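You operate a simulated robot arm through the tools that you are given. There is no shell and no other tool. Be economical: measure what you need, move in short steps, check, and stop when the job is done.

The job below is to be done with a simulated two-armed robot. You get a single attempt, and the scene is never put back.

TASK
Fetch the blue tin from the long bench and set it on the middle board of the stock shelf. Then take the brush on the packing table and put it away on the top of the narrow bench. Then take the clip from the packing table and put it on top of the parcel there. The order counts. Set down upright: tin.

The check looks at the end state, three seconds after you hand in, the way a careful person would. Anything else that was tipped, shoved, dropped, spilled or broken makes it a failure.

THE ROBOT
Two 7-joint arms with two-finger grippers on one trunk, on a base that drives. Base frame: it is fixed to the floor where the robot stands at the start and does not move with it; the origin is under the middle of the robot, x ahead of it, y to its left, z up; the surface under the hand at the start is at about z = 809. Readings come in mm, degrees, newtons and seconds.
The left shoulder is at the start at [86, 216, 1244], the right one opposite. With the tool pointing down near the work surface each hand reaches from about 280 to 860 mm from the robot's upright axis, wherever it stands, measured 20 degrees to its own side. Places, roughly: brush [-4250, 4000, 750]; clip [-5250, 3500, 750]; middle board of the stock shelf [-700, -3100, 900]; parcel [-5250, 3500, 750]; top of the narrow bench [-4800, -4300, 700]. Payload 3.43 kg a hand.
The tool frame of a hand sits at the grasp point between the pads (the TCP): z along the fingers, y along the line on which they close. The tips reach 20 mm beyond it. The gripper opens to 124 mm. The gripper's body begins 93 mm behind the TCP.
Orientation is that of the tool frame in the base frame, as a unit quaternion [x, y, z, w]. With the fingers straight down and closing along the base's y, the tool's x points along the base's -x, its y along +y and its z along -z.

THE INTERFACE
- The arms move only by the tool play_rows. It takes "left_plan", "right_plan" or both (then of equal length, played together; a hand with none holds still); each is a list of rows, each a list of 7 numbers: the finger opening in m, from 0 to 0.124, then the shift along the tool's x, y, z in units of 500 mm (1.0 is 500 mm), then the turn, a rotation vector about the tool's x, y, z in units of 60 degrees (1.0 is 60 degrees). In form: [[claw, tx, ty, tz, ax, ay, az], ...]. A call has 1 to 12 rows; each row is the pose to reach, as a shift and turn from the pose commanded when the call began, along the tool's axes at that moment. A call with a number of a shift or a turn outside -1 to 1 is refused whole. A row lasts 0.2 s, in which the tool goes at most 50 mm and 8.6 degrees; a call with a longer step from one row to the next is refused whole, and so is a gripper value outside its range. Where a pose cannot be reached the arm comes as near as it can. A force on the tool above 40 N (or 10 N above the force at the start of the call, whichever is more), or a blocked arm, ends the call early, and 0.2 s more pass. The fingers move at their own pace (about 72 mm/s each) and stop on an object; they squeeze with about 31 N. The grip force told is the motor's: it shows also when the fingers shut on nothing. Time passes only in rows, and 0.2 s behind the last, so rows that repeat a pose let the fingers close. The reply holds the time, the measured pose of the TCP, the force on the tool along the base axes, the opening and the grip force, in the units named above and with some noise, with the torque about the TCP (base axes, N m) and any sound that the robot's microphone picked up, and new pictures: "show" is both (left out), scene, wrist or none (wrist: the cameras of the hands that moved).
- Cameras (640 x 400 px; columns grow to the right, rows downward): "scene" is now at [218.5, 46.7, 1399.4]; the picture's right is [0.34, -0.94, 0.00], its down [-0.64, -0.23, -0.73] and it looks along [0.69, 0.25, -0.68] (base axes); focal length 278 px, centre (320, 200). "left" rides on the left gripper at [82, -14, -140] in its tool frame; the picture's right is [0.17, 0.99, 0.00], its down [-0.83, 0.14, -0.54] and it looks along [-0.53, 0.09, 0.84] (tool axes); focal length 243 px, centre (320, 200). "right" rides on the right gripper at [82, 14, -140] in its tool frame; the picture's right is [-0.17, 0.99, 0.00], its down [-0.83, -0.14, -0.54] and it looks along [-0.53, -0.09, 0.84] (tool axes); focal length 243 px, centre (320, 200). There is no depth. A picture from a camera that has moved, and an enlarged one, comes with that camera's place and axes in the base frame and with its lens. The place of the scene camera against the robot may be out by one fixed shift of up to 25 mm in any direction.
- slide_trunk(by): slides the trunk up (or, below 0, down) by that many mm; the arms and the scene camera ride with it, the base frame stays. It gives what a move gives, with no picture.
- steer(legs): drives the robot by 1 to 6 legs, each [ahead, left, turn to the left] in mm, mm and degrees, along the robot's own axes; the way and the turn of a leg run together, so that a leg with both is an arc; at most 1500 mm and 180 degrees a leg. The arms and the cameras ride along, it lands a little off, and it stops where it bumps. It gives what a move gives, and a new picture of the scene camera.
- aim_head(pan, tilt): turns the head with the scene camera to pan (to the left, within 80 degrees either way) and tilt (down, from -29 to 69), counted from straight ahead of the robot. It gives what a move gives, and a new picture of the scene camera.
- close_up(camera, box): a new picture of the part [left, top, right, bottom] of that camera's present view, enlarged. The clock stands still meanwhile.
- finish_job(): hands the job in; it is judged then, once.

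Work in short steps. Places have to be worked out from the pictures, the camera data and where the tool is seen: move nearer, look again, correct. Check each grasp and each placing, and mend what went wrong. You have 165 turns and 260 pictures in all, those below and enlarged ones among them. Open the grippers and draw the arms clear of the work before you hand the job in, unless the task says otherwise; then end with one line.

The tools are called after "Request:" by a JSON object that holds its "method" and its "body". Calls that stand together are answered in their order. play_rows: Moves the arms, as the interface text tells. Its arguments: {"type":"object","properties":{"left_plan":{"type":"array","items":{"type":"array","items":{"type":"number"}}},"right_plan":{"type":"array","items":{"type":"array","items":{"type":"number"}}},"show":{"type":"string","enum":["both","scene","wrist","none"]}},"required":[]} The other tools are called the same way: slide_trunk (by) slides the trunk up or down; steer (legs) drives the base; aim_head (pan, tilt) turns the head that bears the scene camera; close_up (camera, box) takes an enlarged picture of a part of a camera's view; finish_job () hands the job in.

At the start:

```text
t: 0.0
left_tool_pos: [552.0, 446.1, 1013.1]
left_tcp_rot: [0.0, 1.0, 0.0, 0.0]
left_wrist_force: [-0.6, 0.3, 0.7]
left_moment: [0.04, 0.0, 0.0]
left_gripper_width: 124.3
left_grip_force: 0.1
right_tool_pos: [508.2, -64.0, 1052.4]
right_tcp_rot: [0.0, 1.0, 0.0, 0.0]
right_wrist_force: [-0.6, -0.8, -0.8]
right_moment: [0.0, -0.01, 0.01]
right_gripper_width: 124.0
right_grip_force: 0.0
trunk travel left (down, up): [-400.0, 191.0]
robot x, y, heading: [-0.1, -0.2, 0.0]
head pan, tilt: [19.8, 43.1]
```

scene: 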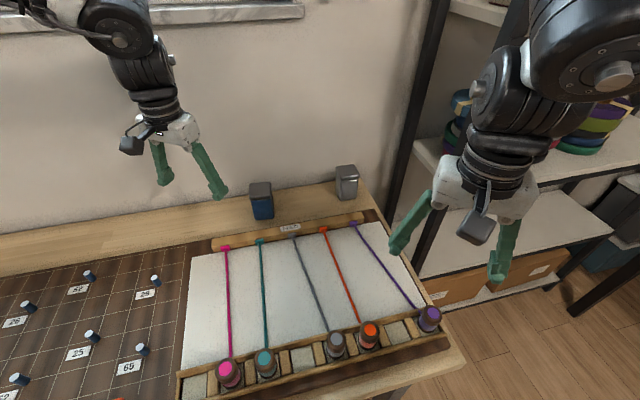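
right: 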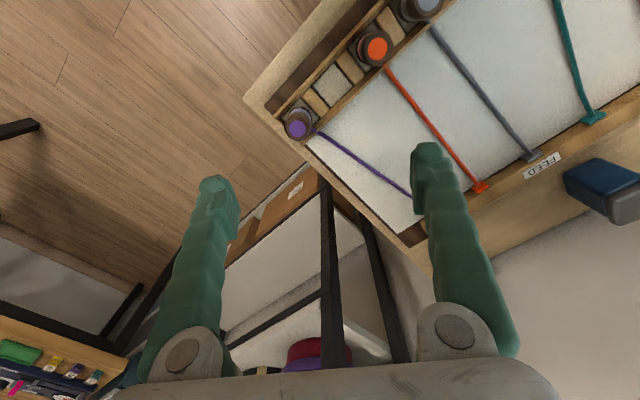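
left: 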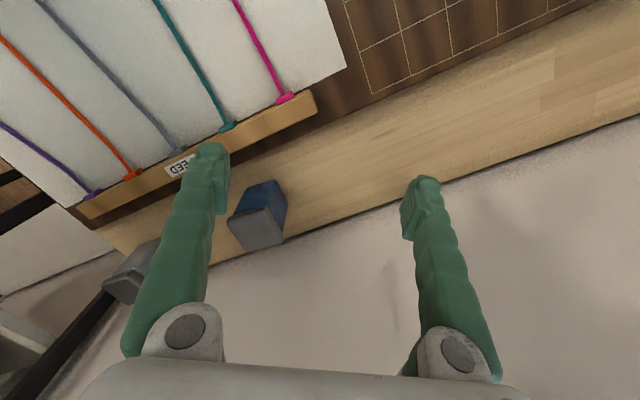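

I'll look closer at the blue tin at the back of the bench and its neighbours before moving anything.

Request:
{"method": "close_up", "body": {"camera": "scene", "box": [200, 140, 400, 265]}}

Request:
{"method": "close_up", "body": {"camera": "left", "box": [80, 100, 400, 300]}}

```text
3.20 times, centred on (300, 202) of scene
camera zoom: at [218.5, 46.7, 1399.4], right [0.34, -0.94, 0.0], down [-0.64, -0.23, -0.73], along [0.69, 0.25, -0.68], focal length 891 px, centre (384, 192)
```

zoom: 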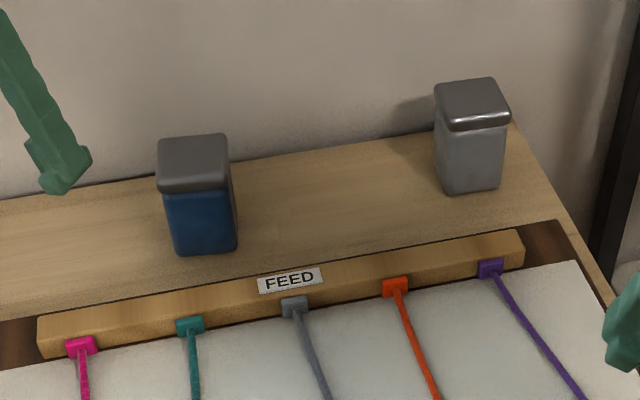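

```text
2.00 times, centred on (240, 200) of left
camera zoom: at [472.0, 430.5, 1153.8], right [-0.17, 0.99, 0.0], down [0.83, 0.14, 0.54], along [0.53, 0.09, -0.84], focal length 485 px, centre (480, 200)
```

zoom: 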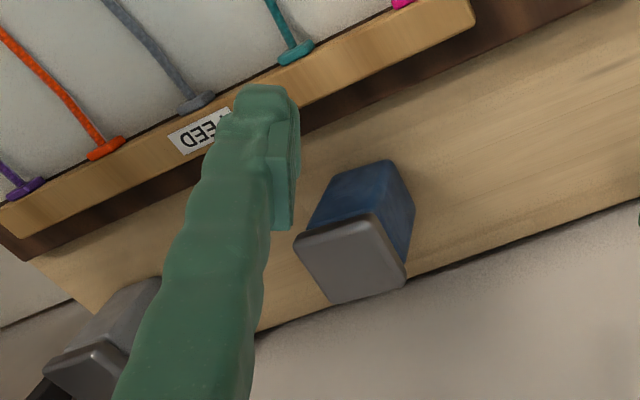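

Blue tin: lid centre about (678, 385, 921), 55 mm square, rotated ~25°, ~110 tall. Before choosing a grasp, I look toward the stock shelf (bearing −103°) with the head.

Request:
{"method": "aim_head", "body": {"pan": -80, "tilt": 10}}

Request:
{"method": "aim_head", "body": {"pan": 80, "tilt": 10}}

```text
t: 1.8
left_tool_pos: [553.9, 443.8, 1013.0]
left_tcp_rot: [0.0, 1.0, 0.0, 0.0]
left_wrist_force: [-1.2, -0.2, 1.1]
left_moment: [0.01, 0.01, -0.01]
left_gripper_width: 123.7
left_grip_force: 0.1
right_tool_pos: [508.6, -64.5, 1053.2]
right_tcp_rot: [0.0, 1.0, 0.0, 0.0]
right_wrist_force: [0.0, 0.3, 0.5]
right_moment: [-0.03, 0.02, -0.01]
right_gripper_width: 124.0
right_grip_force: 0.1
trunk travel left (down, up): [-400.0, 191.0]
robot x, y, heading: [0.8, -0.7, 0.2]
head pan, tilt: [-80.0, 10.0]
camera scene: at [156.9, -72.9, 1451.7], right [-0.98, -0.17, 0.0], down [-0.03, 0.17, -0.98], along [0.17, -0.97, -0.17], focal length 278 px, centre (320, 200)
```

scene: 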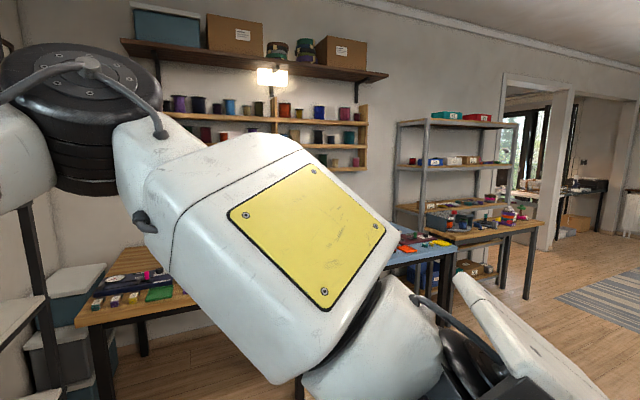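

```text
t: 4.2
left_tool_pos: [553.9, 445.4, 1014.2]
left_tcp_rot: [0.0, 1.0, 0.0, 0.0]
left_wrist_force: [0.7, 0.2, -0.7]
left_moment: [0.01, -0.02, 0.03]
left_gripper_width: 124.1
left_grip_force: 0.1
right_tool_pos: [508.2, -65.0, 1052.8]
right_tcp_rot: [0.0, 1.0, -0.001, 0.0]
right_wrist_force: [-0.1, 0.0, -1.0]
right_moment: [0.02, 0.04, 0.01]
right_gripper_width: 123.8
right_grip_force: 0.1
trunk travel left (down, up): [-400.0, 191.0]
robot x, y, heading: [-0.1, -1.4, -0.1]
head pan, tilt: [80.0, 10.0]
camera scene: at [156.8, 110.3, 1451.7], right [0.98, -0.17, 0.0], down [-0.03, -0.17, -0.98], along [0.17, 0.97, -0.17], focal length 278 px, centre (320, 200)
```

scene: 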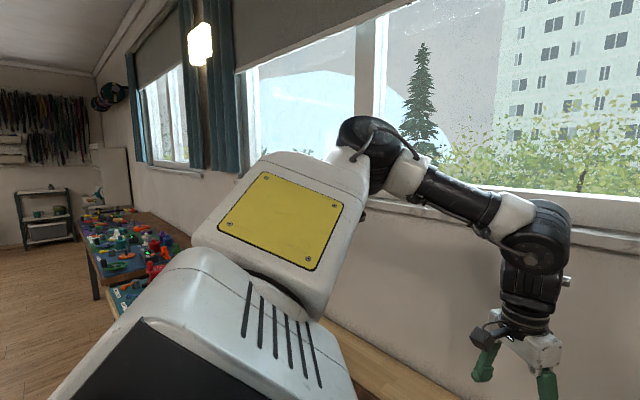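

I see the grey rack toward the back wall; I'll turn the head back and zoom onto it.

Request:
{"method": "aim_head", "body": {"pan": -80, "tilt": 15}}

Request:
{"method": "close_up", "body": {"camera": "scene", "box": [380, 80, 580, 280]}}

```text
t: 6.7
left_tool_pos: [552.8, 445.3, 1012.8]
left_tcp_rot: [0.0, 1.0, 0.0, -0.001]
left_wrist_force: [0.2, 1.0, 0.2]
left_moment: [0.02, 0.0, 0.04]
left_gripper_width: 124.1
left_grip_force: 0.0
right_tool_pos: [509.6, -64.7, 1053.5]
right_tcp_rot: [0.001, 1.0, 0.0, 0.0]
right_wrist_force: [0.1, 1.7, -0.1]
right_moment: [-0.02, 0.01, -0.02]
right_gripper_width: 123.8
right_grip_force: 0.1
trunk travel left (down, up): [-400.0, 191.0]
robot x, y, heading: [-1.8, -2.8, 0.1]
head pan, tilt: [-80.0, 15.0]
camera scene: at [156.9, -73.3, 1443.6], right [-0.98, -0.17, 0.0], down [-0.05, 0.25, -0.97], along [0.17, -0.95, -0.26], focal length 278 px, centre (320, 200)
```

scene: 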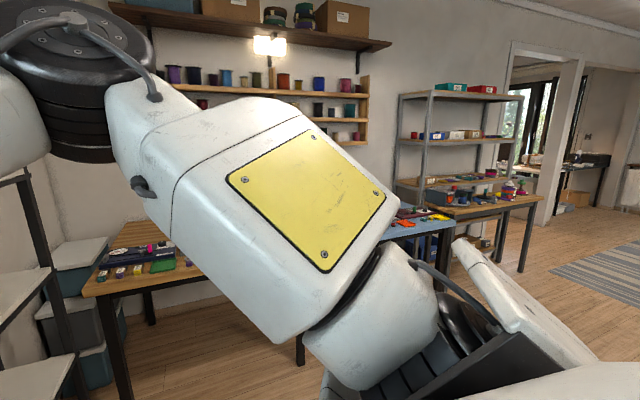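

```text
2.00 times, centred on (480, 180) of scene
camera zoom: at [156.9, -73.3, 1443.6], right [-0.98, -0.17, 0.0], down [-0.05, 0.25, -0.97], along [0.17, -0.95, -0.26], focal length 557 px, centre (0, 240)
```

zoom: 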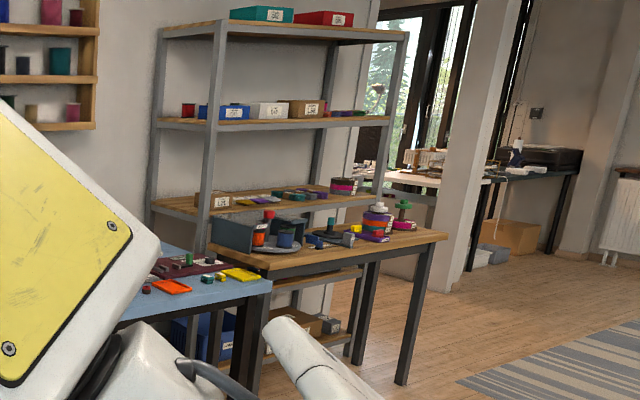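

The middle board (z≈900) has ~400 mm of headroom, so I'll grasp the tin with the left hand pitched 45° forward, closing across the tin's faces (yaw 25°). First move: pre-grasp 120 mm back along the approach; also aim the head to the tin.

Request:
{"method": "play_rows", "body": {"left_plan": [[0.124, -0.012, -0.024, 0.01, -0.0204, -0.0923, -0.0494], [0.124, -0.024, -0.048, 0.02, -0.0409, -0.1845, -0.0988], [0.124, -0.036, -0.072, 0.031, -0.0613, -0.2768, -0.1481], [0.124, -0.048, -0.096, 0.041, -0.0818, -0.369, -0.1975], [0.124, -0.06, -0.12, 0.051, -0.1022, -0.4613, -0.2469], [0.124, -0.072, -0.144, 0.061, -0.1226, -0.5535, -0.2963], [0.124, -0.084, -0.168, 0.072, -0.1431, -0.6458, -0.3456], [0.124, -0.096, -0.192, 0.082, -0.1635, -0.738, -0.395], [0.124, -0.096, -0.192, 0.082, -0.1635, -0.738, -0.395]], "show": "wrist"}}

Request:
{"method": "aim_head", "body": {"pan": 30, "tilt": 40}}

```text
t: 8.7
left_tool_pos: [662.0, 416.9, 954.9]
left_tcp_rot: [-0.199, 0.902, 0.082, 0.375]
left_wrist_force: [-0.6, 0.1, 0.8]
left_moment: [0.02, 0.01, -0.01]
left_gripper_width: 124.1
left_grip_force: 0.0
left hand out of reach, approached as far as the arm can: row 5, 6, 7, 8, 9
right_tool_pos: [507.5, -65.1, 1052.6]
right_tcp_rot: [0.0, 1.0, 0.001, 0.001]
right_wrist_force: [-0.1, -0.8, 0.5]
right_moment: [0.04, -0.03, 0.02]
right_gripper_width: 123.8
right_grip_force: 0.2
trunk travel left (down, up): [-400.0, 191.0]
robot x, y, heading: [-1.5, -2.0, 0.1]
head pan, tilt: [-80.0, 15.0]
camera left: at [524.9, 338.2, 996.6], right [-0.52, 0.85, -0.12], down [0.13, 0.21, 0.97], along [0.84, 0.49, -0.22], focal length 243 px, centre (320, 200)
```

left: 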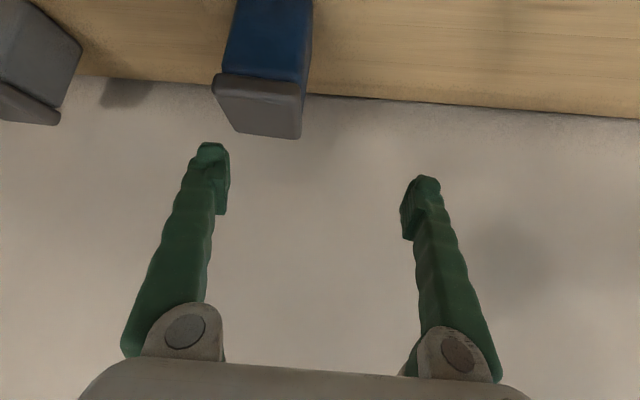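

```text
t: 10.6
left_tool_pos: [660.2, 415.7, 954.4]
left_tcp_rot: [-0.198, 0.902, 0.081, 0.374]
left_wrist_force: [0.8, -0.6, -0.1]
left_moment: [0.01, 0.01, 0.01]
left_gripper_width: 124.1
left_grip_force: 0.0
right_tool_pos: [508.9, -65.5, 1052.5]
right_tcp_rot: [0.0, 1.0, -0.001, 0.0]
right_wrist_force: [-0.3, -0.5, 0.6]
right_moment: [-0.02, 0.0, 0.02]
right_gripper_width: 123.9
right_grip_force: 0.1
trunk travel left (down, up): [-400.0, 191.0]
robot x, y, heading: [0.9, -1.2, -0.0]
head pan, tilt: [30.0, 40.0]
camera scene: at [214.3, 61.1, 1404.0], right [0.5, -0.87, 0.0], down [-0.56, -0.32, -0.77], along [0.66, 0.38, -0.64], focal length 278 px, centre (320, 200)
```

scene: 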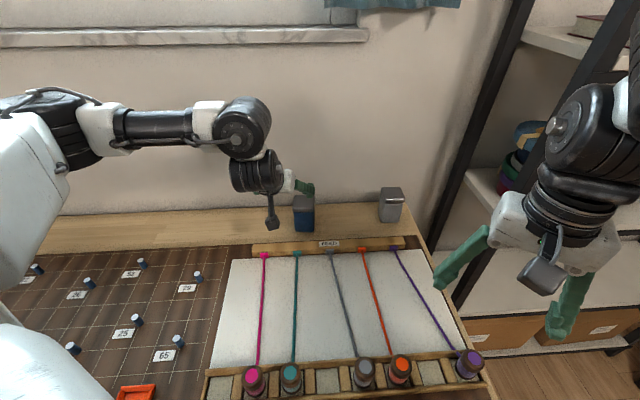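

The arm can't fold that close at this pitch, so I back the base off 150 mm to give it room.

Request:
{"method": "steer", "body": {"legs": [[-150, 0, 0]]}}

```text
t: 12.1
left_tool_pos: [512.5, 416.0, 954.3]
left_tcp_rot: [-0.198, 0.903, 0.081, 0.373]
left_wrist_force: [-0.4, 0.9, -0.2]
left_moment: [-0.02, 0.0, 0.02]
left_gripper_width: 123.9
left_grip_force: 0.0
right_tool_pos: [360.5, -64.3, 1052.2]
right_tcp_rot: [-0.001, 1.0, 0.0, 0.0]
right_wrist_force: [-0.4, -0.4, 0.7]
right_moment: [0.01, -0.01, 0.02]
right_gripper_width: 123.9
right_grip_force: 0.1
trunk travel left (down, up): [-400.0, 191.0]
robot x, y, heading: [-148.9, 3.6, 0.0]
head pan, tilt: [30.0, 40.0]
camera scene: at [65.4, 61.2, 1403.9], right [0.5, -0.87, 0.0], down [-0.56, -0.32, -0.77], along [0.66, 0.38, -0.64], focal length 278 px, centre (320, 200)
```

scene: 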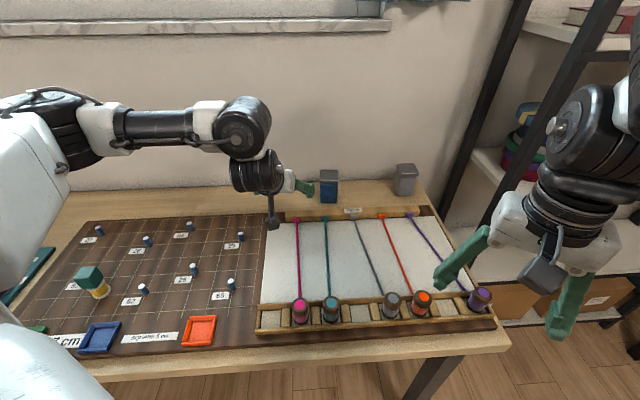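

Robot is at x=−149. Now move the hand to the pre-grasp point (601, 349, 972).

Request:
{"method": "play_rows", "body": {"left_plan": [[0.124, -0.025, -0.05, 0.012, 0, 0, 0], [0.124, -0.05, -0.1, 0.024, 0, 0, 0], [0.124, -0.075, -0.15, 0.036, 0, 0, 0], [0.124, -0.0996, -0.197, 0.0486, 0, 0, 0], [0.124, -0.0996, -0.197, 0.0486, 0, 0, 0]], "show": "both"}}

```text
t: 13.3
left_tool_pos: [601.5, 348.5, 973.3]
left_tcp_rot: [-0.198, 0.902, 0.081, 0.374]
left_wrist_force: [-0.2, 0.1, -0.5]
left_moment: [-0.02, -0.01, -0.01]
left_gripper_width: 123.9
left_grip_force: 0.1
right_tool_pos: [358.8, -65.1, 1052.4]
right_tcp_rot: [0.0, 1.0, 0.001, 0.0]
right_wrist_force: [-0.4, 0.2, -0.3]
right_moment: [0.0, -0.01, 0.01]
right_gripper_width: 124.1
right_grip_force: 0.2
trunk travel left (down, up): [-400.0, 191.0]
robot x, y, heading: [-154.6, -0.2, -0.5]
head pan, tilt: [30.0, 40.0]
camera scene: at [63.9, 62.0, 1404.1], right [0.5, -0.87, 0.0], down [-0.56, -0.32, -0.77], along [0.66, 0.38, -0.64], focal length 278 px, centre (320, 200)
camera left: at [465.2, 270.6, 1014.6], right [-0.52, 0.85, -0.12], down [0.13, 0.22, 0.97], along [0.84, 0.49, -0.22], focal length 243 px, centre (320, 200)
```

scene: 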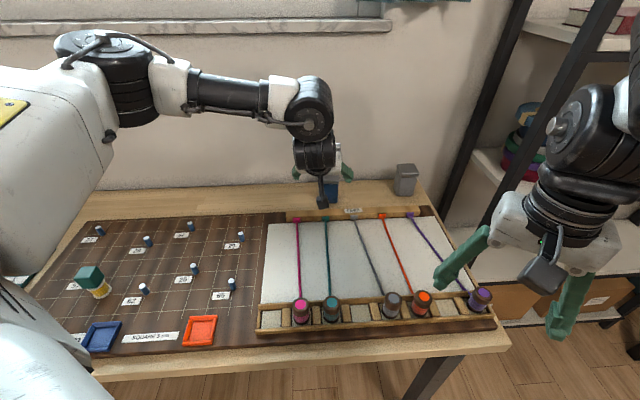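
left: 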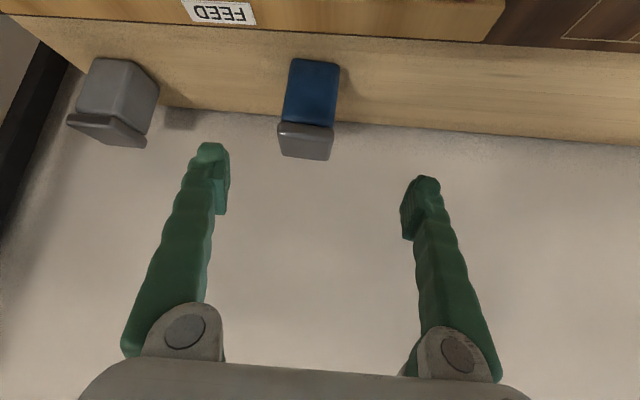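

Nearly square-on to the tin. I zoom the wrist view to refine its position.

Request:
{"method": "close_up", "body": {"camera": "left", "box": [240, 40, 400, 180]}}

```text
2.86 times, centred on (320, 110) of left
camera zoom: at [465.2, 270.6, 1014.6], right [-0.52, 0.85, -0.12], down [0.13, 0.22, 0.97], along [0.84, 0.49, -0.22], focal length 693 px, centre (320, 457)
```

zoom: 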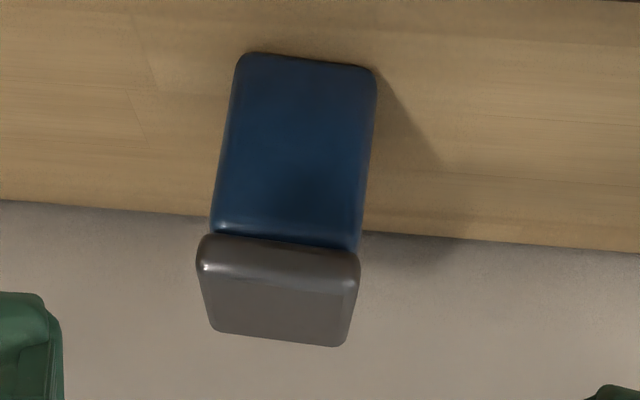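

Refined: tin centre ≈ (693, 377), lid top z≈902, lid 14 mm tall. Advance 130 mm along the approach with a 13 mm sideways correction to TCP (693, 377, 884).

Request:
{"method": "play_rows", "body": {"left_plan": [[0.124, -0.008, -0.026, 0.03, 0, 0, 0], [0.124, -0.008, -0.026, 0.09, 0, 0, 0], [0.124, -0.008, -0.026, 0.15, 0, 0, 0], [0.124, -0.008, -0.026, 0.21, 0, 0, 0], [0.124, -0.008, -0.026, 0.26, 0, 0, 0], [0.124, -0.008, -0.026, 0.26, 0, 0, 0]], "show": "both"}}

```text
t: 14.7
left_tool_pos: [686.3, 383.0, 885.9]
left_tcp_rot: [-0.198, 0.902, 0.079, 0.375]
left_wrist_force: [-0.2, -0.3, -0.2]
left_moment: [0.0, 0.0, 0.04]
left_gripper_width: 124.0
left_grip_force: 0.0
left hand out of reach, approached as far as the arm can: row 5, 6
right_tool_pos: [359.3, -65.6, 1053.4]
right_tcp_rot: [0.0, 1.0, 0.0, 0.0]
right_wrist_force: [1.0, 0.4, -0.6]
right_moment: [0.0, 0.01, 0.0]
right_gripper_width: 124.1
right_grip_force: 0.1
trunk travel left (down, up): [-400.0, 191.0]
robot x, y, heading: [-151.9, 0.7, 0.1]
head pan, tilt: [30.0, 40.0]
camera scene: at [64.4, 60.8, 1404.1], right [0.5, -0.87, 0.0], down [-0.56, -0.32, -0.77], along [0.66, 0.38, -0.64], focal length 278 px, centre (320, 200)
camera left: at [548.9, 304.2, 927.6], right [-0.52, 0.85, -0.12], down [0.13, 0.22, 0.97], along [0.85, 0.48, -0.22], focal length 243 px, centre (320, 200)
```

scene: 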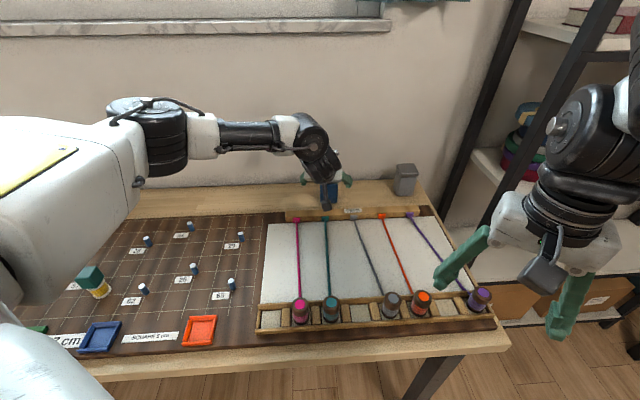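
left: 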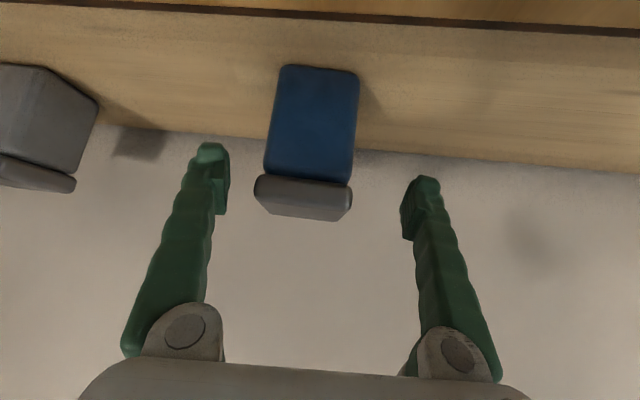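

The hand straddles the tin with the fingers at lid level, but about 10 mm off-centre and at the arm's limit. Driving 25 mm ahead re-centres it and gives reach.

Request:
{"method": "steer", "body": {"legs": [[25, 0, 0]]}}

Request:
{"method": "close_up", "body": {"camera": "left", "box": [120, 0, 520, 250]}}

```text
t: 15.6
left_tool_pos: [707.8, 381.6, 888.1]
left_tcp_rot: [-0.198, 0.902, 0.079, 0.376]
left_wrist_force: [-0.4, 0.6, 0.2]
left_moment: [-0.03, -0.03, -0.02]
left_gripper_width: 123.9
left_grip_force: 0.1
right_tool_pos: [379.7, -66.0, 1054.8]
right_tcp_rot: [0.0, 1.0, 0.0, 0.002]
right_wrist_force: [-0.9, -0.1, 0.2]
right_moment: [0.03, -0.04, 0.01]
right_gripper_width: 124.2
right_grip_force: 0.0
trunk travel left (down, up): [-400.0, 191.0]
robot x, y, heading: [-124.9, -0.2, 0.1]
head pan, tilt: [30.0, 40.0]
camera scene: at [85.1, 61.0, 1404.7], right [0.5, -0.87, 0.0], down [-0.55, -0.32, -0.77], along [0.67, 0.38, -0.64], focal length 278 px, centre (320, 200)
```

scene: 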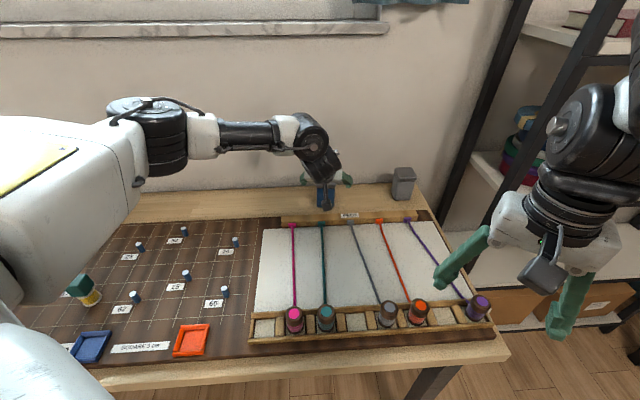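

```text
1.60 times, centred on (320, 125) of left
camera zoom: at [570.7, 304.2, 929.8], right [-0.52, 0.85, -0.12], down [0.12, 0.22, 0.97], along [0.85, 0.48, -0.22], focal length 388 px, centre (320, 320)
```

zoom: 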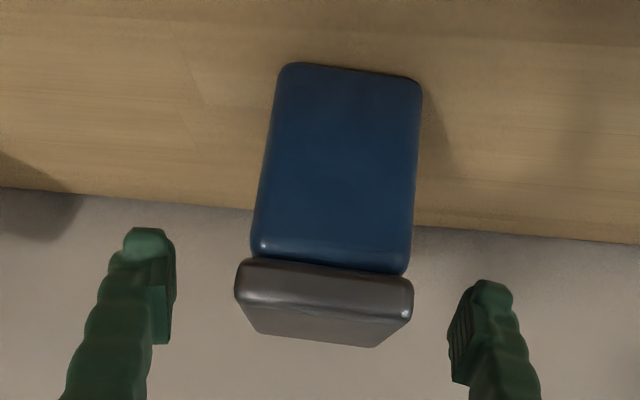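

Centred now. Close the gripper.

Request:
{"method": "play_rows", "body": {"left_plan": [[0.08, 0, 0, 0, 0, 0, 0], [0.05, 0, 0, 0, 0, 0, 0], [0.02, 0, 0, 0, 0, 0, 0], [0.02, 0, 0, 0, 0, 0, 0], [0.02, 0, 0, 0, 0, 0, 0]], "show": "wrist"}}

```text
t: 16.8
left_tool_pos: [708.7, 382.5, 886.7]
left_tcp_rot: [-0.197, 0.902, 0.078, 0.376]
left_wrist_force: [0.8, 0.5, 5.2]
left_moment: [0.15, -0.16, 0.07]
left_gripper_width: 59.7
left_grip_force: 30.9
right_tool_pos: [382.4, -65.1, 1053.1]
right_tcp_rot: [0.001, 1.0, -0.001, 0.0]
right_wrist_force: [0.7, -0.2, -0.8]
right_moment: [0.04, -0.01, -0.03]
right_gripper_width: 124.2
right_grip_force: 0.1
trunk travel left (down, up): [-400.0, 191.0]
robot x, y, heading: [-130.7, -0.9, 0.2]
head pan, tilt: [30.0, 40.0]
camera left: at [573.2, 304.2, 928.6], right [-0.52, 0.85, -0.12], down [0.12, 0.22, 0.97], along [0.85, 0.48, -0.22], focal length 243 px, centre (320, 200)
```

left: 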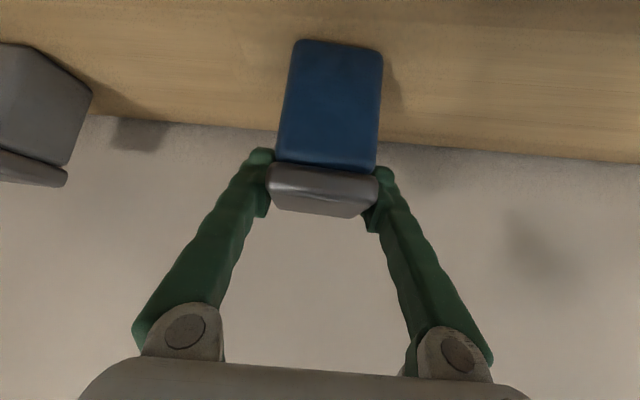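

Gripped (59.7 mm, 31 N). Lift with the trunk.

Request:
{"method": "slide_trunk", "body": {"by": 120}}

Request:
{"method": "close_up", "body": {"camera": "left", "box": [120, 0, 520, 250]}}

```text
t: 18.3
left_tool_pos: [728.2, 384.0, 1147.5]
left_tcp_rot: [-0.202, 0.867, 0.06, 0.452]
left_wrist_force: [0.3, -0.1, -1.8]
left_moment: [0.0, 0.0, -0.01]
left_gripper_width: 59.9
left_grip_force: 31.0
right_tool_pos: [383.7, -63.7, 1172.6]
right_tcp_rot: [0.0, 1.0, 0.0, -0.001]
right_wrist_force: [0.3, 0.0, -0.1]
right_moment: [-0.02, 0.03, -0.01]
right_gripper_width: 124.0
right_grip_force: 0.1
trunk travel left (down, up): [-520.0, 71.0]
robot x, y, heading: [-124.8, -1.3, -0.2]
head pan, tilt: [30.0, 40.0]
```

```text
1.60 times, centred on (320, 125) of left
camera zoom: at [588.0, 305.7, 1165.5], right [-0.48, 0.85, -0.21], down [-0.04, 0.22, 0.97], along [0.87, 0.48, -0.07], focal length 388 px, centre (320, 320)
```

zoom: 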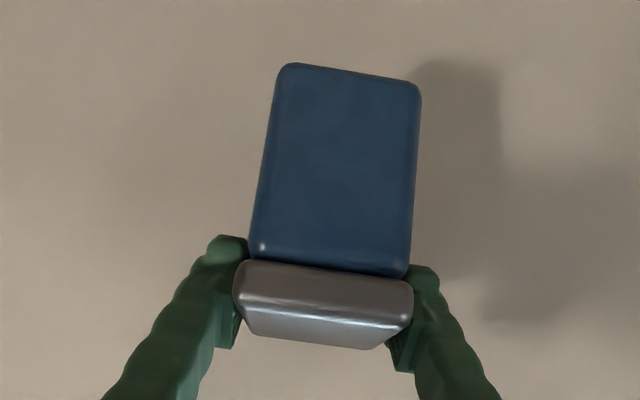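

The tin is off the bench and held straight relative to the fingers (the hand itself re-posed as the trunk rose, pitch now ~36°). Back away from the bench, turn toward the stock shelf and look.

Request:
{"method": "steer", "body": {"legs": [[-500, 0, 0], [0, 0, -100]]}}

Request:
{"method": "aim_head", "body": {"pan": 0, "tilt": 15}}

```text
t: 27.6
left_tool_pos: [-394.3, -905.4, 1150.7]
left_tcp_rot: [0.53, 0.714, -0.307, 0.338]
left_wrist_force: [-0.6, 0.4, -1.6]
left_moment: [-0.01, -0.03, 0.01]
left_gripper_width: 59.9
left_grip_force: 31.6
right_tool_pos: [-778.9, -491.5, 1173.5]
right_tcp_rot: [0.763, 0.646, 0.0, 0.001]
right_wrist_force: [0.5, 0.0, -0.6]
right_moment: [0.01, 0.01, 0.0]
right_gripper_width: 123.7
right_grip_force: 0.1
trunk travel left (down, up): [-520.0, 71.0]
robot x, y, heading: [-629.4, -0.9, -99.4]
head pan, tilt: [30.0, 40.0]
camera scene: at [-606.9, -141.4, 1538.3], right [-0.94, -0.35, 0.0], down [-0.23, 0.6, -0.77], along [0.27, -0.72, -0.64], focal length 278 px, centre (320, 200)
```

scene: 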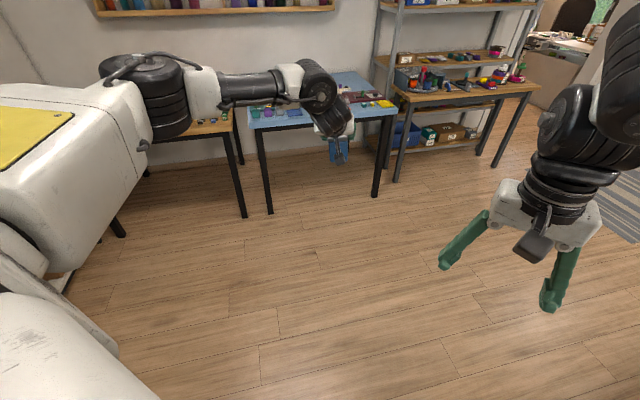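

```text
t: 28.6
left_tool_pos: [-393.7, -907.3, 1149.4]
left_tcp_rot: [0.529, 0.715, -0.306, 0.339]
left_wrist_force: [-0.1, -0.6, -2.0]
left_moment: [0.03, 0.01, 0.0]
left_gripper_width: 59.6
left_grip_force: 31.6
right_tool_pos: [-778.4, -491.7, 1172.9]
right_tcp_rot: [0.763, 0.646, -0.001, 0.001]
right_wrist_force: [0.9, -0.2, -0.2]
right_moment: [0.03, -0.04, -0.04]
right_gripper_width: 124.0
right_grip_force: 0.0
trunk travel left (down, up): [-520.0, 71.0]
robot x, y, heading: [-629.9, 0.4, -99.7]
head pan, tilt: [0.0, 15.0]
camera scene: at [-652.1, -153.9, 1577.8], right [-0.99, 0.16, 0.0], down [0.04, 0.26, -0.97], along [-0.16, -0.95, -0.26], focal length 278 px, centre (320, 200)
```

scene: 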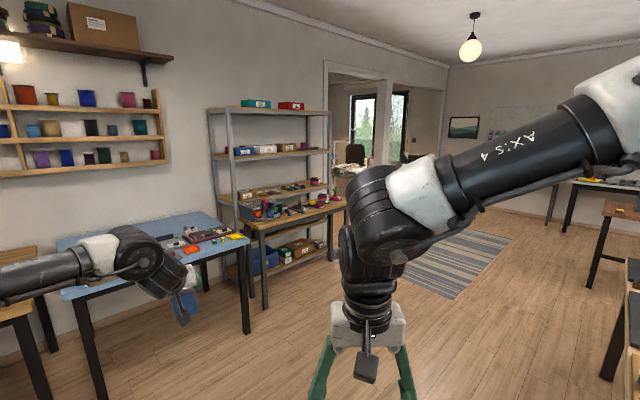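

Zoom on the stock shelf to measure boards and the table in front.

Request:
{"method": "close_up", "body": {"camera": "scene", "box": [180, 90, 370, 320]}}

```text
1.74 times, centred on (275, 205) of scene
camera zoom: at [-652.1, -153.9, 1577.8], right [-0.99, 0.16, 0.0], down [0.04, 0.26, -0.97], along [-0.16, -0.95, -0.26], focal length 484 px, centre (398, 191)
```

zoom: 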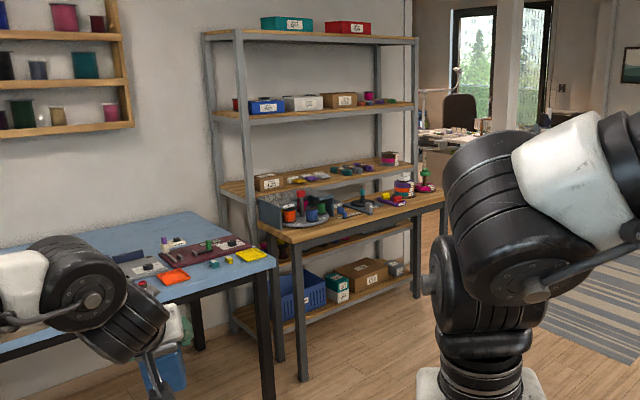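

The middle board is the third of five (z≈870–900); a ~390 mm deep table stands directly in front of it, and the rack appears rotated ~25° to base axes. I drive to a spot ~1.5 m out along its normal and look again.

Request:
{"method": "steer", "body": {"legs": [[914, -200, 0], [914, -200, 0], [0, 0, 35]]}}

```text
t: 42.1
left_tool_pos: [-619.6, -2338.5, 1149.6]
left_tcp_rot: [0.291, 0.841, -0.191, 0.414]
left_wrist_force: [0.3, 0.0, -1.4]
left_moment: [0.01, -0.04, -0.02]
left_gripper_width: 59.6
left_grip_force: 31.4
right_tool_pos: [-1172.5, -2217.7, 1173.3]
right_tcp_rot: [0.534, 0.845, 0.0, 0.0]
right_wrist_force: [0.4, -0.4, 0.5]
right_moment: [-0.01, 0.0, -0.01]
right_gripper_width: 123.9
right_grip_force: 0.1
trunk travel left (down, up): [-520.0, 71.0]
robot x, y, heading: [-1331.2, -1731.8, -64.6]
head pan, tilt: [0.0, 15.0]
camera scene: at [-1249.3, -1870.2, 1577.8], right [-0.9, -0.43, 0.0], down [-0.11, 0.23, -0.97], along [0.41, -0.87, -0.26], focal length 278 px, centre (320, 200)
```

scene: 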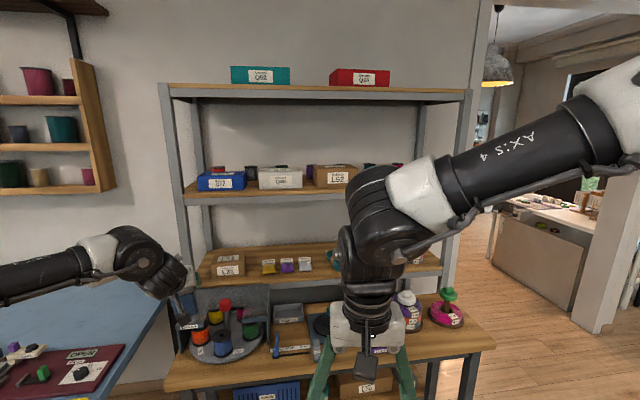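

Square on to the rack. I move the right arm 250 mm to the right to clear the view.

Request:
{"method": "play_rows", "body": {"right_plan": [[0.124, 0, -0.1, 0, 0, 0, 0], [0.124, 0, -0.2, 0, 0, 0, 0], [0.124, 0, -0.3, 0, 0, 0, 0], [0.124, 0, -0.4, 0, 0, 0, 0], [0.124, 0, -0.5, 0, 0, 0, 0], [0.124, 0, -0.6, 0, 0, 0, 0]], "show": "none"}}

Request:
{"method": "aim_head", "body": {"pan": 0, "tilt": 25}}

Request:
{"method": "close_up", "body": {"camera": "scene", "box": [160, 100, 500, 330]}}

```text
t: 43.5
left_tool_pos: [-621.1, -2338.2, 1150.8]
left_tcp_rot: [0.292, 0.839, -0.192, 0.416]
left_wrist_force: [-0.6, 0.6, -0.9]
left_moment: [0.04, -0.02, 0.03]
left_gripper_width: 60.0
left_grip_force: 31.1
right_tool_pos: [-1362.4, -2203.4, 1156.8]
right_tcp_rot: [0.546, 0.838, -0.008, 0.004]
right_wrist_force: [-0.1, 0.6, -1.1]
right_moment: [0.01, -0.06, -0.02]
right_gripper_width: 124.1
right_grip_force: 0.0
right hand out of reach, approached as far as the arm can: row 2, 3, 4, 5, 6
trunk travel left (down, up): [-520.0, 71.0]
robot x, y, heading: [-1333.4, -1731.0, -64.4]
head pan, tilt: [0.0, 15.0]
```

```text
t: 44.3
left_tool_pos: [-620.8, -2338.7, 1150.9]
left_tcp_rot: [0.291, 0.84, -0.191, 0.415]
left_wrist_force: [0.6, 0.8, -0.7]
left_moment: [-0.01, 0.02, -0.01]
left_gripper_width: 59.9
left_grip_force: 30.8
right_tool_pos: [-1360.2, -2203.3, 1155.7]
right_tcp_rot: [0.546, 0.838, -0.009, 0.003]
right_wrist_force: [0.9, 0.7, 0.2]
right_moment: [0.04, 0.01, -0.01]
right_gripper_width: 124.1
right_grip_force: 0.0
trunk travel left (down, up): [-520.0, 71.0]
robot x, y, heading: [-1335.2, -1727.3, -64.7]
head pan, tilt: [0.0, 25.0]
camera scene: at [-1250.8, -1868.9, 1561.7], right [-0.9, -0.43, 0.0], down [-0.18, 0.38, -0.91], along [0.39, -0.82, -0.42], focal length 278 px, centre (320, 200)
```

scene: 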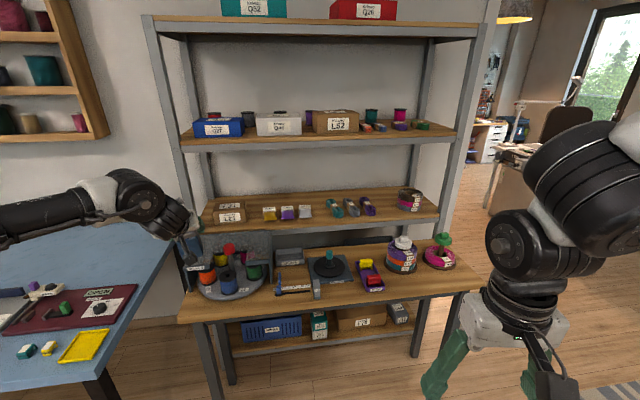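

```text
1.74 times, centred on (330, 215) of scene
camera zoom: at [-1250.8, -1868.9, 1561.7], right [-0.9, -0.43, 0.0], down [-0.18, 0.38, -0.91], along [0.39, -0.82, -0.42], focal length 484 px, centre (303, 174)
```

zoom: 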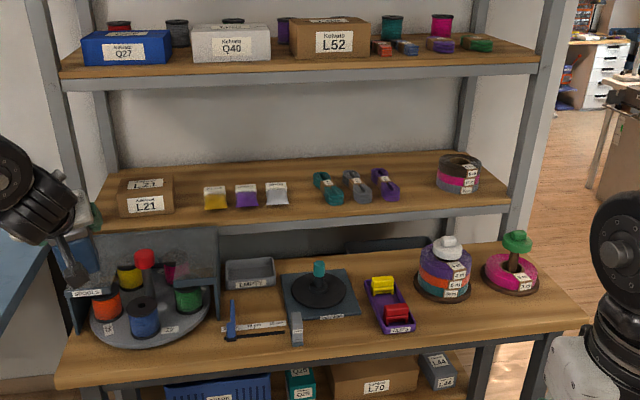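

Gap for the tin: on the middle board between the purple roll and the pink drum (~100 mm wide), near (−1000, −3230). Rack normal corresponds to heading ≈ −55°. I move to a stand-off pose in front of it, keeping the hand clear of the rack.

Request:
{"method": "steer", "body": {"legs": [[378, -714, 0], [0, 0, 9.7]]}}

Request:
{"method": "close_up", "body": {"camera": "scene", "box": [120, 60, 440, 260]}}

```text
t: 55.1
left_tool_pos: [-1009.4, -2852.5, 1149.9]
left_tcp_rot: [0.217, 0.863, -0.154, 0.43]
left_wrist_force: [-0.2, 0.1, -2.0]
left_moment: [-0.01, -0.02, 0.04]
left_gripper_width: 59.6
left_grip_force: 31.5
right_tool_pos: [-1761.1, -2850.3, 1156.5]
right_tcp_rot: [0.47, 0.883, -0.009, 0.003]
right_wrist_force: [0.1, 0.4, 0.2]
right_moment: [0.01, 0.01, 0.02]
right_gripper_width: 123.9
right_grip_force: 0.0
trunk travel left (down, up): [-520.0, 71.0]
robot x, y, heading: [-1814.5, -2376.6, -54.9]
head pan, tilt: [0.0, 25.0]
camera scene: at [-1708.6, -2501.5, 1561.6], right [-0.82, -0.58, 0.0], down [-0.24, 0.34, -0.91], along [0.52, -0.74, -0.42], focal length 278 px, centre (320, 200)
```

scene: 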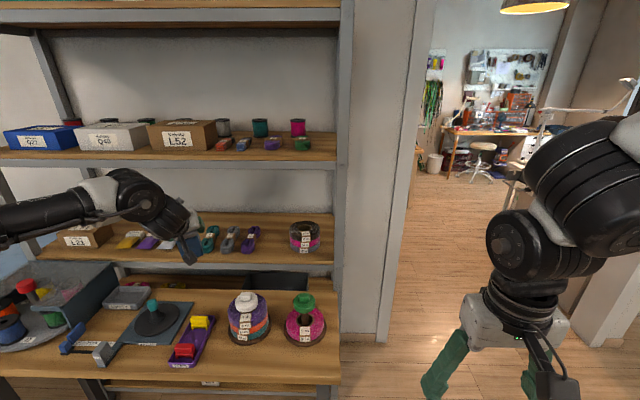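

```text
2.00 times, centred on (280, 160) of scene
camera zoom: at [-1708.6, -2501.5, 1561.6], right [-0.82, -0.58, 0.0], down [-0.24, 0.34, -0.91], along [0.52, -0.74, -0.42], focal length 557 px, centre (400, 280)
```

zoom: 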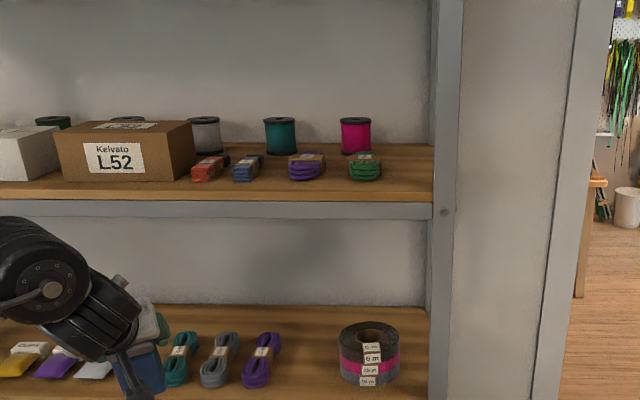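

Clear view: the gap is ~124 mm wide, centre ≈ (−973, −3205). Plan: set the hand in its final relative pose (square to rack, tin upright, 790 ahead / 212 left), then drive in and lower with the trunk.

Request:
{"method": "play_rows", "body": {"left_plan": [[0.02, 0.0279, -0.0442, -0.0326, 0.0436, 0.0277, 0.0517], [0.02, 0.0558, -0.0883, -0.0653, 0.0872, 0.0553, 0.1035], [0.02, 0.0837, -0.1325, -0.0979, 0.1308, 0.083, 0.1552], [0.02, 0.1116, -0.1767, -0.1305, 0.1743, 0.1106, 0.2069], [0.02, 0.1395, -0.2208, -0.1632, 0.2179, 0.1383, 0.2587], [0.02, 0.1674, -0.265, -0.1958, 0.2615, 0.1659, 0.3104], [0.02, 0.1674, -0.265, -0.1958, 0.2615, 0.1659, 0.3104]], "show": "both"}}

```text
t: 56.7
left_tool_pos: [-1189.1, -2864.5, 1132.3]
left_tcp_rot: [0.422, 0.821, -0.18, 0.341]
left_wrist_force: [-0.1, 1.0, -1.5]
left_moment: [0.01, -0.02, 0.0]
left_gripper_width: 60.1
left_grip_force: 31.2
left hand out of reach, approached as far as the arm can: row 3, 4, 5, 6, 7
right_tool_pos: [-1762.3, -2849.0, 1155.8]
right_tcp_rot: [0.47, 0.883, -0.01, 0.003]
right_wrist_force: [-0.8, -0.9, 0.2]
right_moment: [-0.01, -0.02, 0.0]
right_gripper_width: 123.8
right_grip_force: 0.0
trunk travel left (down, up): [-520.0, 71.0]
robot x, y, heading: [-1816.8, -2377.0, -54.7]
head pan, tilt: [0.0, 25.0]
camera scene: at [-1708.8, -2501.0, 1561.7], right [-0.82, -0.58, 0.0], down [-0.24, 0.34, -0.91], along [0.52, -0.74, -0.42], focal length 278 px, centre (320, 200)
camera left: at [-1289.7, -2745.0, 1175.1], right [0.74, 0.67, -0.12], down [0.24, -0.08, 0.97], along [0.63, -0.74, -0.22], focal length 243 px, centre (320, 200)
```

scene: 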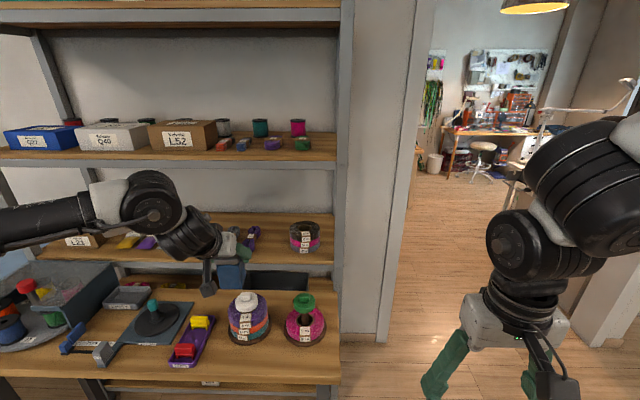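
left: 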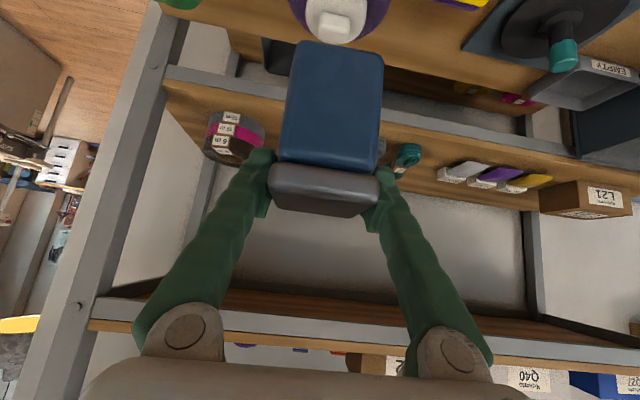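

Hand is square to the rack and upright. Lower the trunk 80 mm so the wrist will pass well below the upper board, while the tin still clears the reels on the table.

Request:
{"method": "slide_trunk", "body": {"by": -80}}

Request:
{"method": "aim_head", "body": {"pan": 10, "tilt": 45}}

```text
t: 57.8
left_tool_pos: [-1187.5, -2866.6, 1052.7]
left_tcp_rot: [0.422, 0.821, -0.18, 0.34]
left_wrist_force: [0.0, -0.9, -1.6]
left_moment: [0.08, -0.03, 0.05]
left_gripper_width: 59.7
left_grip_force: 31.1
right_tool_pos: [-1762.5, -2850.0, 1077.0]
right_tcp_rot: [0.471, 0.882, -0.008, 0.003]
right_wrist_force: [0.3, -0.2, -0.3]
right_moment: [0.01, -0.01, 0.03]
right_gripper_width: 124.0
right_grip_force: 0.1
trunk travel left (down, up): [-440.0, 151.0]
robot x, y, heading: [-1816.4, -2380.8, -54.7]
head pan, tilt: [0.0, 25.0]
```

```text
t: 58.7
left_tool_pos: [-1187.4, -2865.3, 1052.6]
left_tcp_rot: [0.422, 0.821, -0.179, 0.34]
left_wrist_force: [-0.3, 0.1, -0.8]
left_moment: [-0.01, 0.02, -0.01]
left_gripper_width: 59.8
left_grip_force: 30.9
right_tool_pos: [-1762.1, -2849.0, 1076.4]
right_tcp_rot: [0.47, 0.883, -0.01, 0.003]
right_wrist_force: [-0.7, -0.3, -0.6]
right_moment: [0.0, -0.01, 0.01]
right_gripper_width: 124.0
right_grip_force: 0.1
trunk travel left (down, up): [-440.0, 151.0]
robot x, y, heading: [-1819.5, -2378.7, -54.5]
head pan, tilt: [10.0, 45.0]
camera scene: at [-1680.9, -2515.5, 1438.4], right [-0.7, -0.71, 0.0], down [-0.5, 0.5, -0.71], along [0.5, -0.5, -0.71], focal length 278 px, centre (320, 200)
```

scene: 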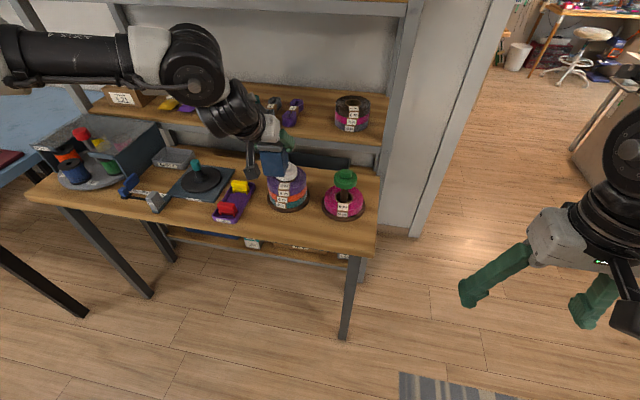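

Trunk slide kept the pose. The table edge and a table leg are ~690 mm ahead of the robot axis, so I extend the arm 60 mm ahead and 20 mm right to keep the base well away.

Request:
{"method": "play_rows", "body": {"left_plan": [[0.02, -0.028, -0.013, 0.028, 0, 0, 0], [0.02, -0.056, -0.027, 0.057, 0, 0, 0], [0.02, -0.0846, -0.04, 0.085, 0, 0, 0], [0.02, -0.0846, -0.04, 0.085, 0, 0, 0]], "show": "none"}}

```text
t: 59.7
left_tool_pos: [-1161.0, -2892.1, 1038.8]
left_tcp_rot: [0.422, 0.821, -0.179, 0.34]
left_wrist_force: [0.4, 0.0, -0.8]
left_moment: [0.01, 0.05, 0.0]
left_gripper_width: 59.5
left_grip_force: 31.4
left hand out of reach, approached as far as the arm can: row 2, 3, 4
right_tool_pos: [-1760.8, -2850.1, 1076.1]
right_tcp_rot: [0.47, 0.882, -0.009, 0.002]
right_wrist_force: [0.2, -0.5, -0.4]
right_moment: [0.01, 0.05, -0.01]
right_gripper_width: 123.9
right_grip_force: 0.0
trunk travel left (down, up): [-440.0, 151.0]
robot x, y, heading: [-1813.9, -2379.5, -54.4]
head pan, tilt: [10.0, 45.0]
```

Reach limit: hand now 797 ahead, 233 left, z 1039 — good enough. Shift base 30 mm right, drive 200 ahead, and look.

Request:
{"method": "steer", "body": {"legs": [[200, -30, 0]]}}

Request:
{"method": "close_up", "body": {"camera": "left", "box": [0, 0, 640, 400]}}

```text
t: 61.5
left_tool_pos: [-1072.6, -3068.4, 1040.3]
left_tcp_rot: [0.422, 0.821, -0.18, 0.34]
left_wrist_force: [0.3, 0.2, -0.7]
left_moment: [0.01, 0.0, -0.02]
left_gripper_width: 59.8
left_grip_force: 30.9
right_tool_pos: [-1671.8, -3027.2, 1076.4]
right_tcp_rot: [0.47, 0.883, -0.009, 0.002]
right_wrist_force: [0.1, 0.7, -0.3]
right_moment: [0.04, 0.0, 0.01]
right_gripper_width: 124.1
right_grip_force: 0.0
trunk travel left (down, up): [-440.0, 151.0]
robot x, y, heading: [-1729.2, -2554.7, -54.6]
head pan, tilt: [10.0, 45.0]
camera scene: at [-1591.5, -2693.3, 1438.5], right [-0.7, -0.71, 0.0], down [-0.5, 0.5, -0.71], along [0.5, -0.5, -0.71], focal length 278 px, centre (320, 200)
```

scene: 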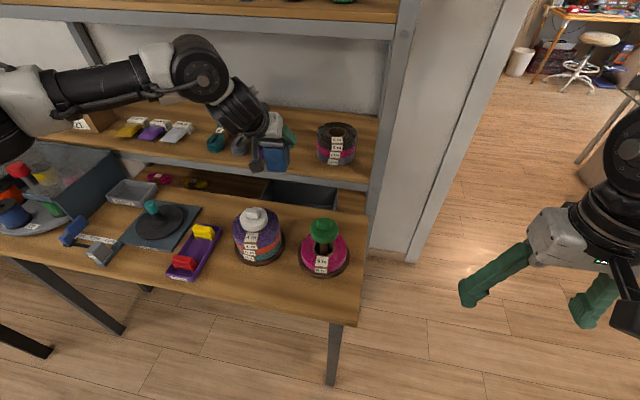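

```text
1.00 times, centred on (320, 200) of left (not enlarged: the box is as wide or as high as the picture)
camera zoom: at [-1174.4, -2949.8, 1081.0], right [0.74, 0.67, -0.13], down [0.24, -0.08, 0.97], along [0.64, -0.74, -0.22], focal length 243 px, centre (320, 200)
```

zoom: 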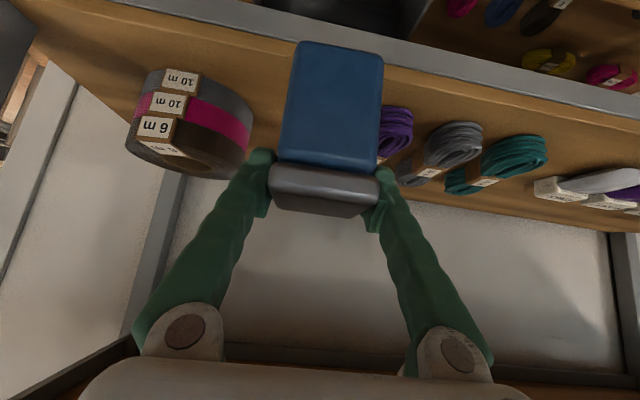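

The tin lines up with the middle of the gap. Drive 140 mm ahead into the shelf.

Request:
{"method": "steer", "body": {"legs": [[140, 0, 0]]}}

Request:
{"method": "close_up", "body": {"camera": "left", "box": [0, 0, 640, 400]}}

```text
t: 63.0
left_tool_pos: [-992.3, -3181.5, 1040.8]
left_tcp_rot: [0.421, 0.821, -0.179, 0.341]
left_wrist_force: [-1.1, -0.1, -0.9]
left_moment: [0.05, 0.02, 0.01]
left_gripper_width: 59.8
left_grip_force: 31.3
right_tool_pos: [-1591.5, -3140.2, 1076.5]
right_tcp_rot: [0.471, 0.882, -0.01, 0.004]
right_wrist_force: [-0.6, 0.4, -0.6]
right_moment: [-0.04, -0.04, 0.02]
right_gripper_width: 124.0
right_grip_force: 0.0
trunk travel left (down, up): [-440.0, 151.0]
robot x, y, heading: [-1650.0, -2674.7, -54.8]
head pan, tilt: [10.0, 45.0]
camera scene: at [-1511.0, -2806.7, 1438.6], right [-0.7, -0.71, 0.0], down [-0.5, 0.5, -0.71], along [0.5, -0.5, -0.71], focal length 278 px, centre (320, 200)
```

scene: 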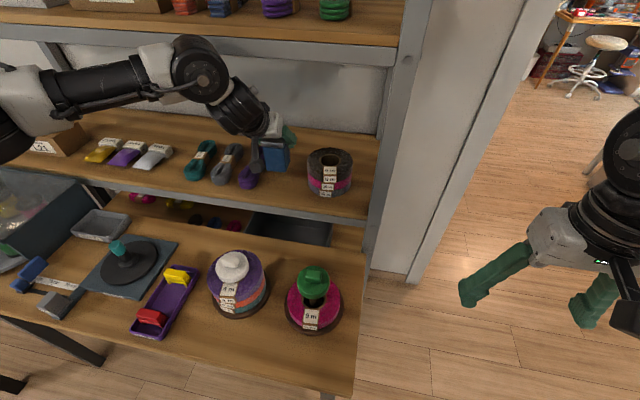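

```text
1.00 times, centred on (320, 200) of left (not enlarged: the box is as wide or as high as the picture)
camera zoom: at [-1093.7, -3063.1, 1081.4], right [0.74, 0.67, -0.13], down [0.24, -0.08, 0.97], along [0.64, -0.74, -0.21], focal length 243 px, centre (320, 200)
```

zoom: 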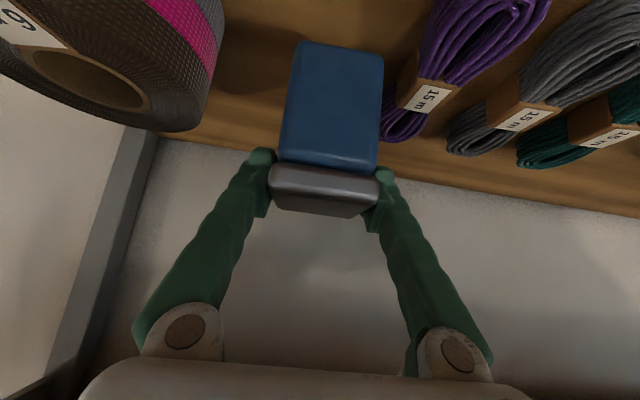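

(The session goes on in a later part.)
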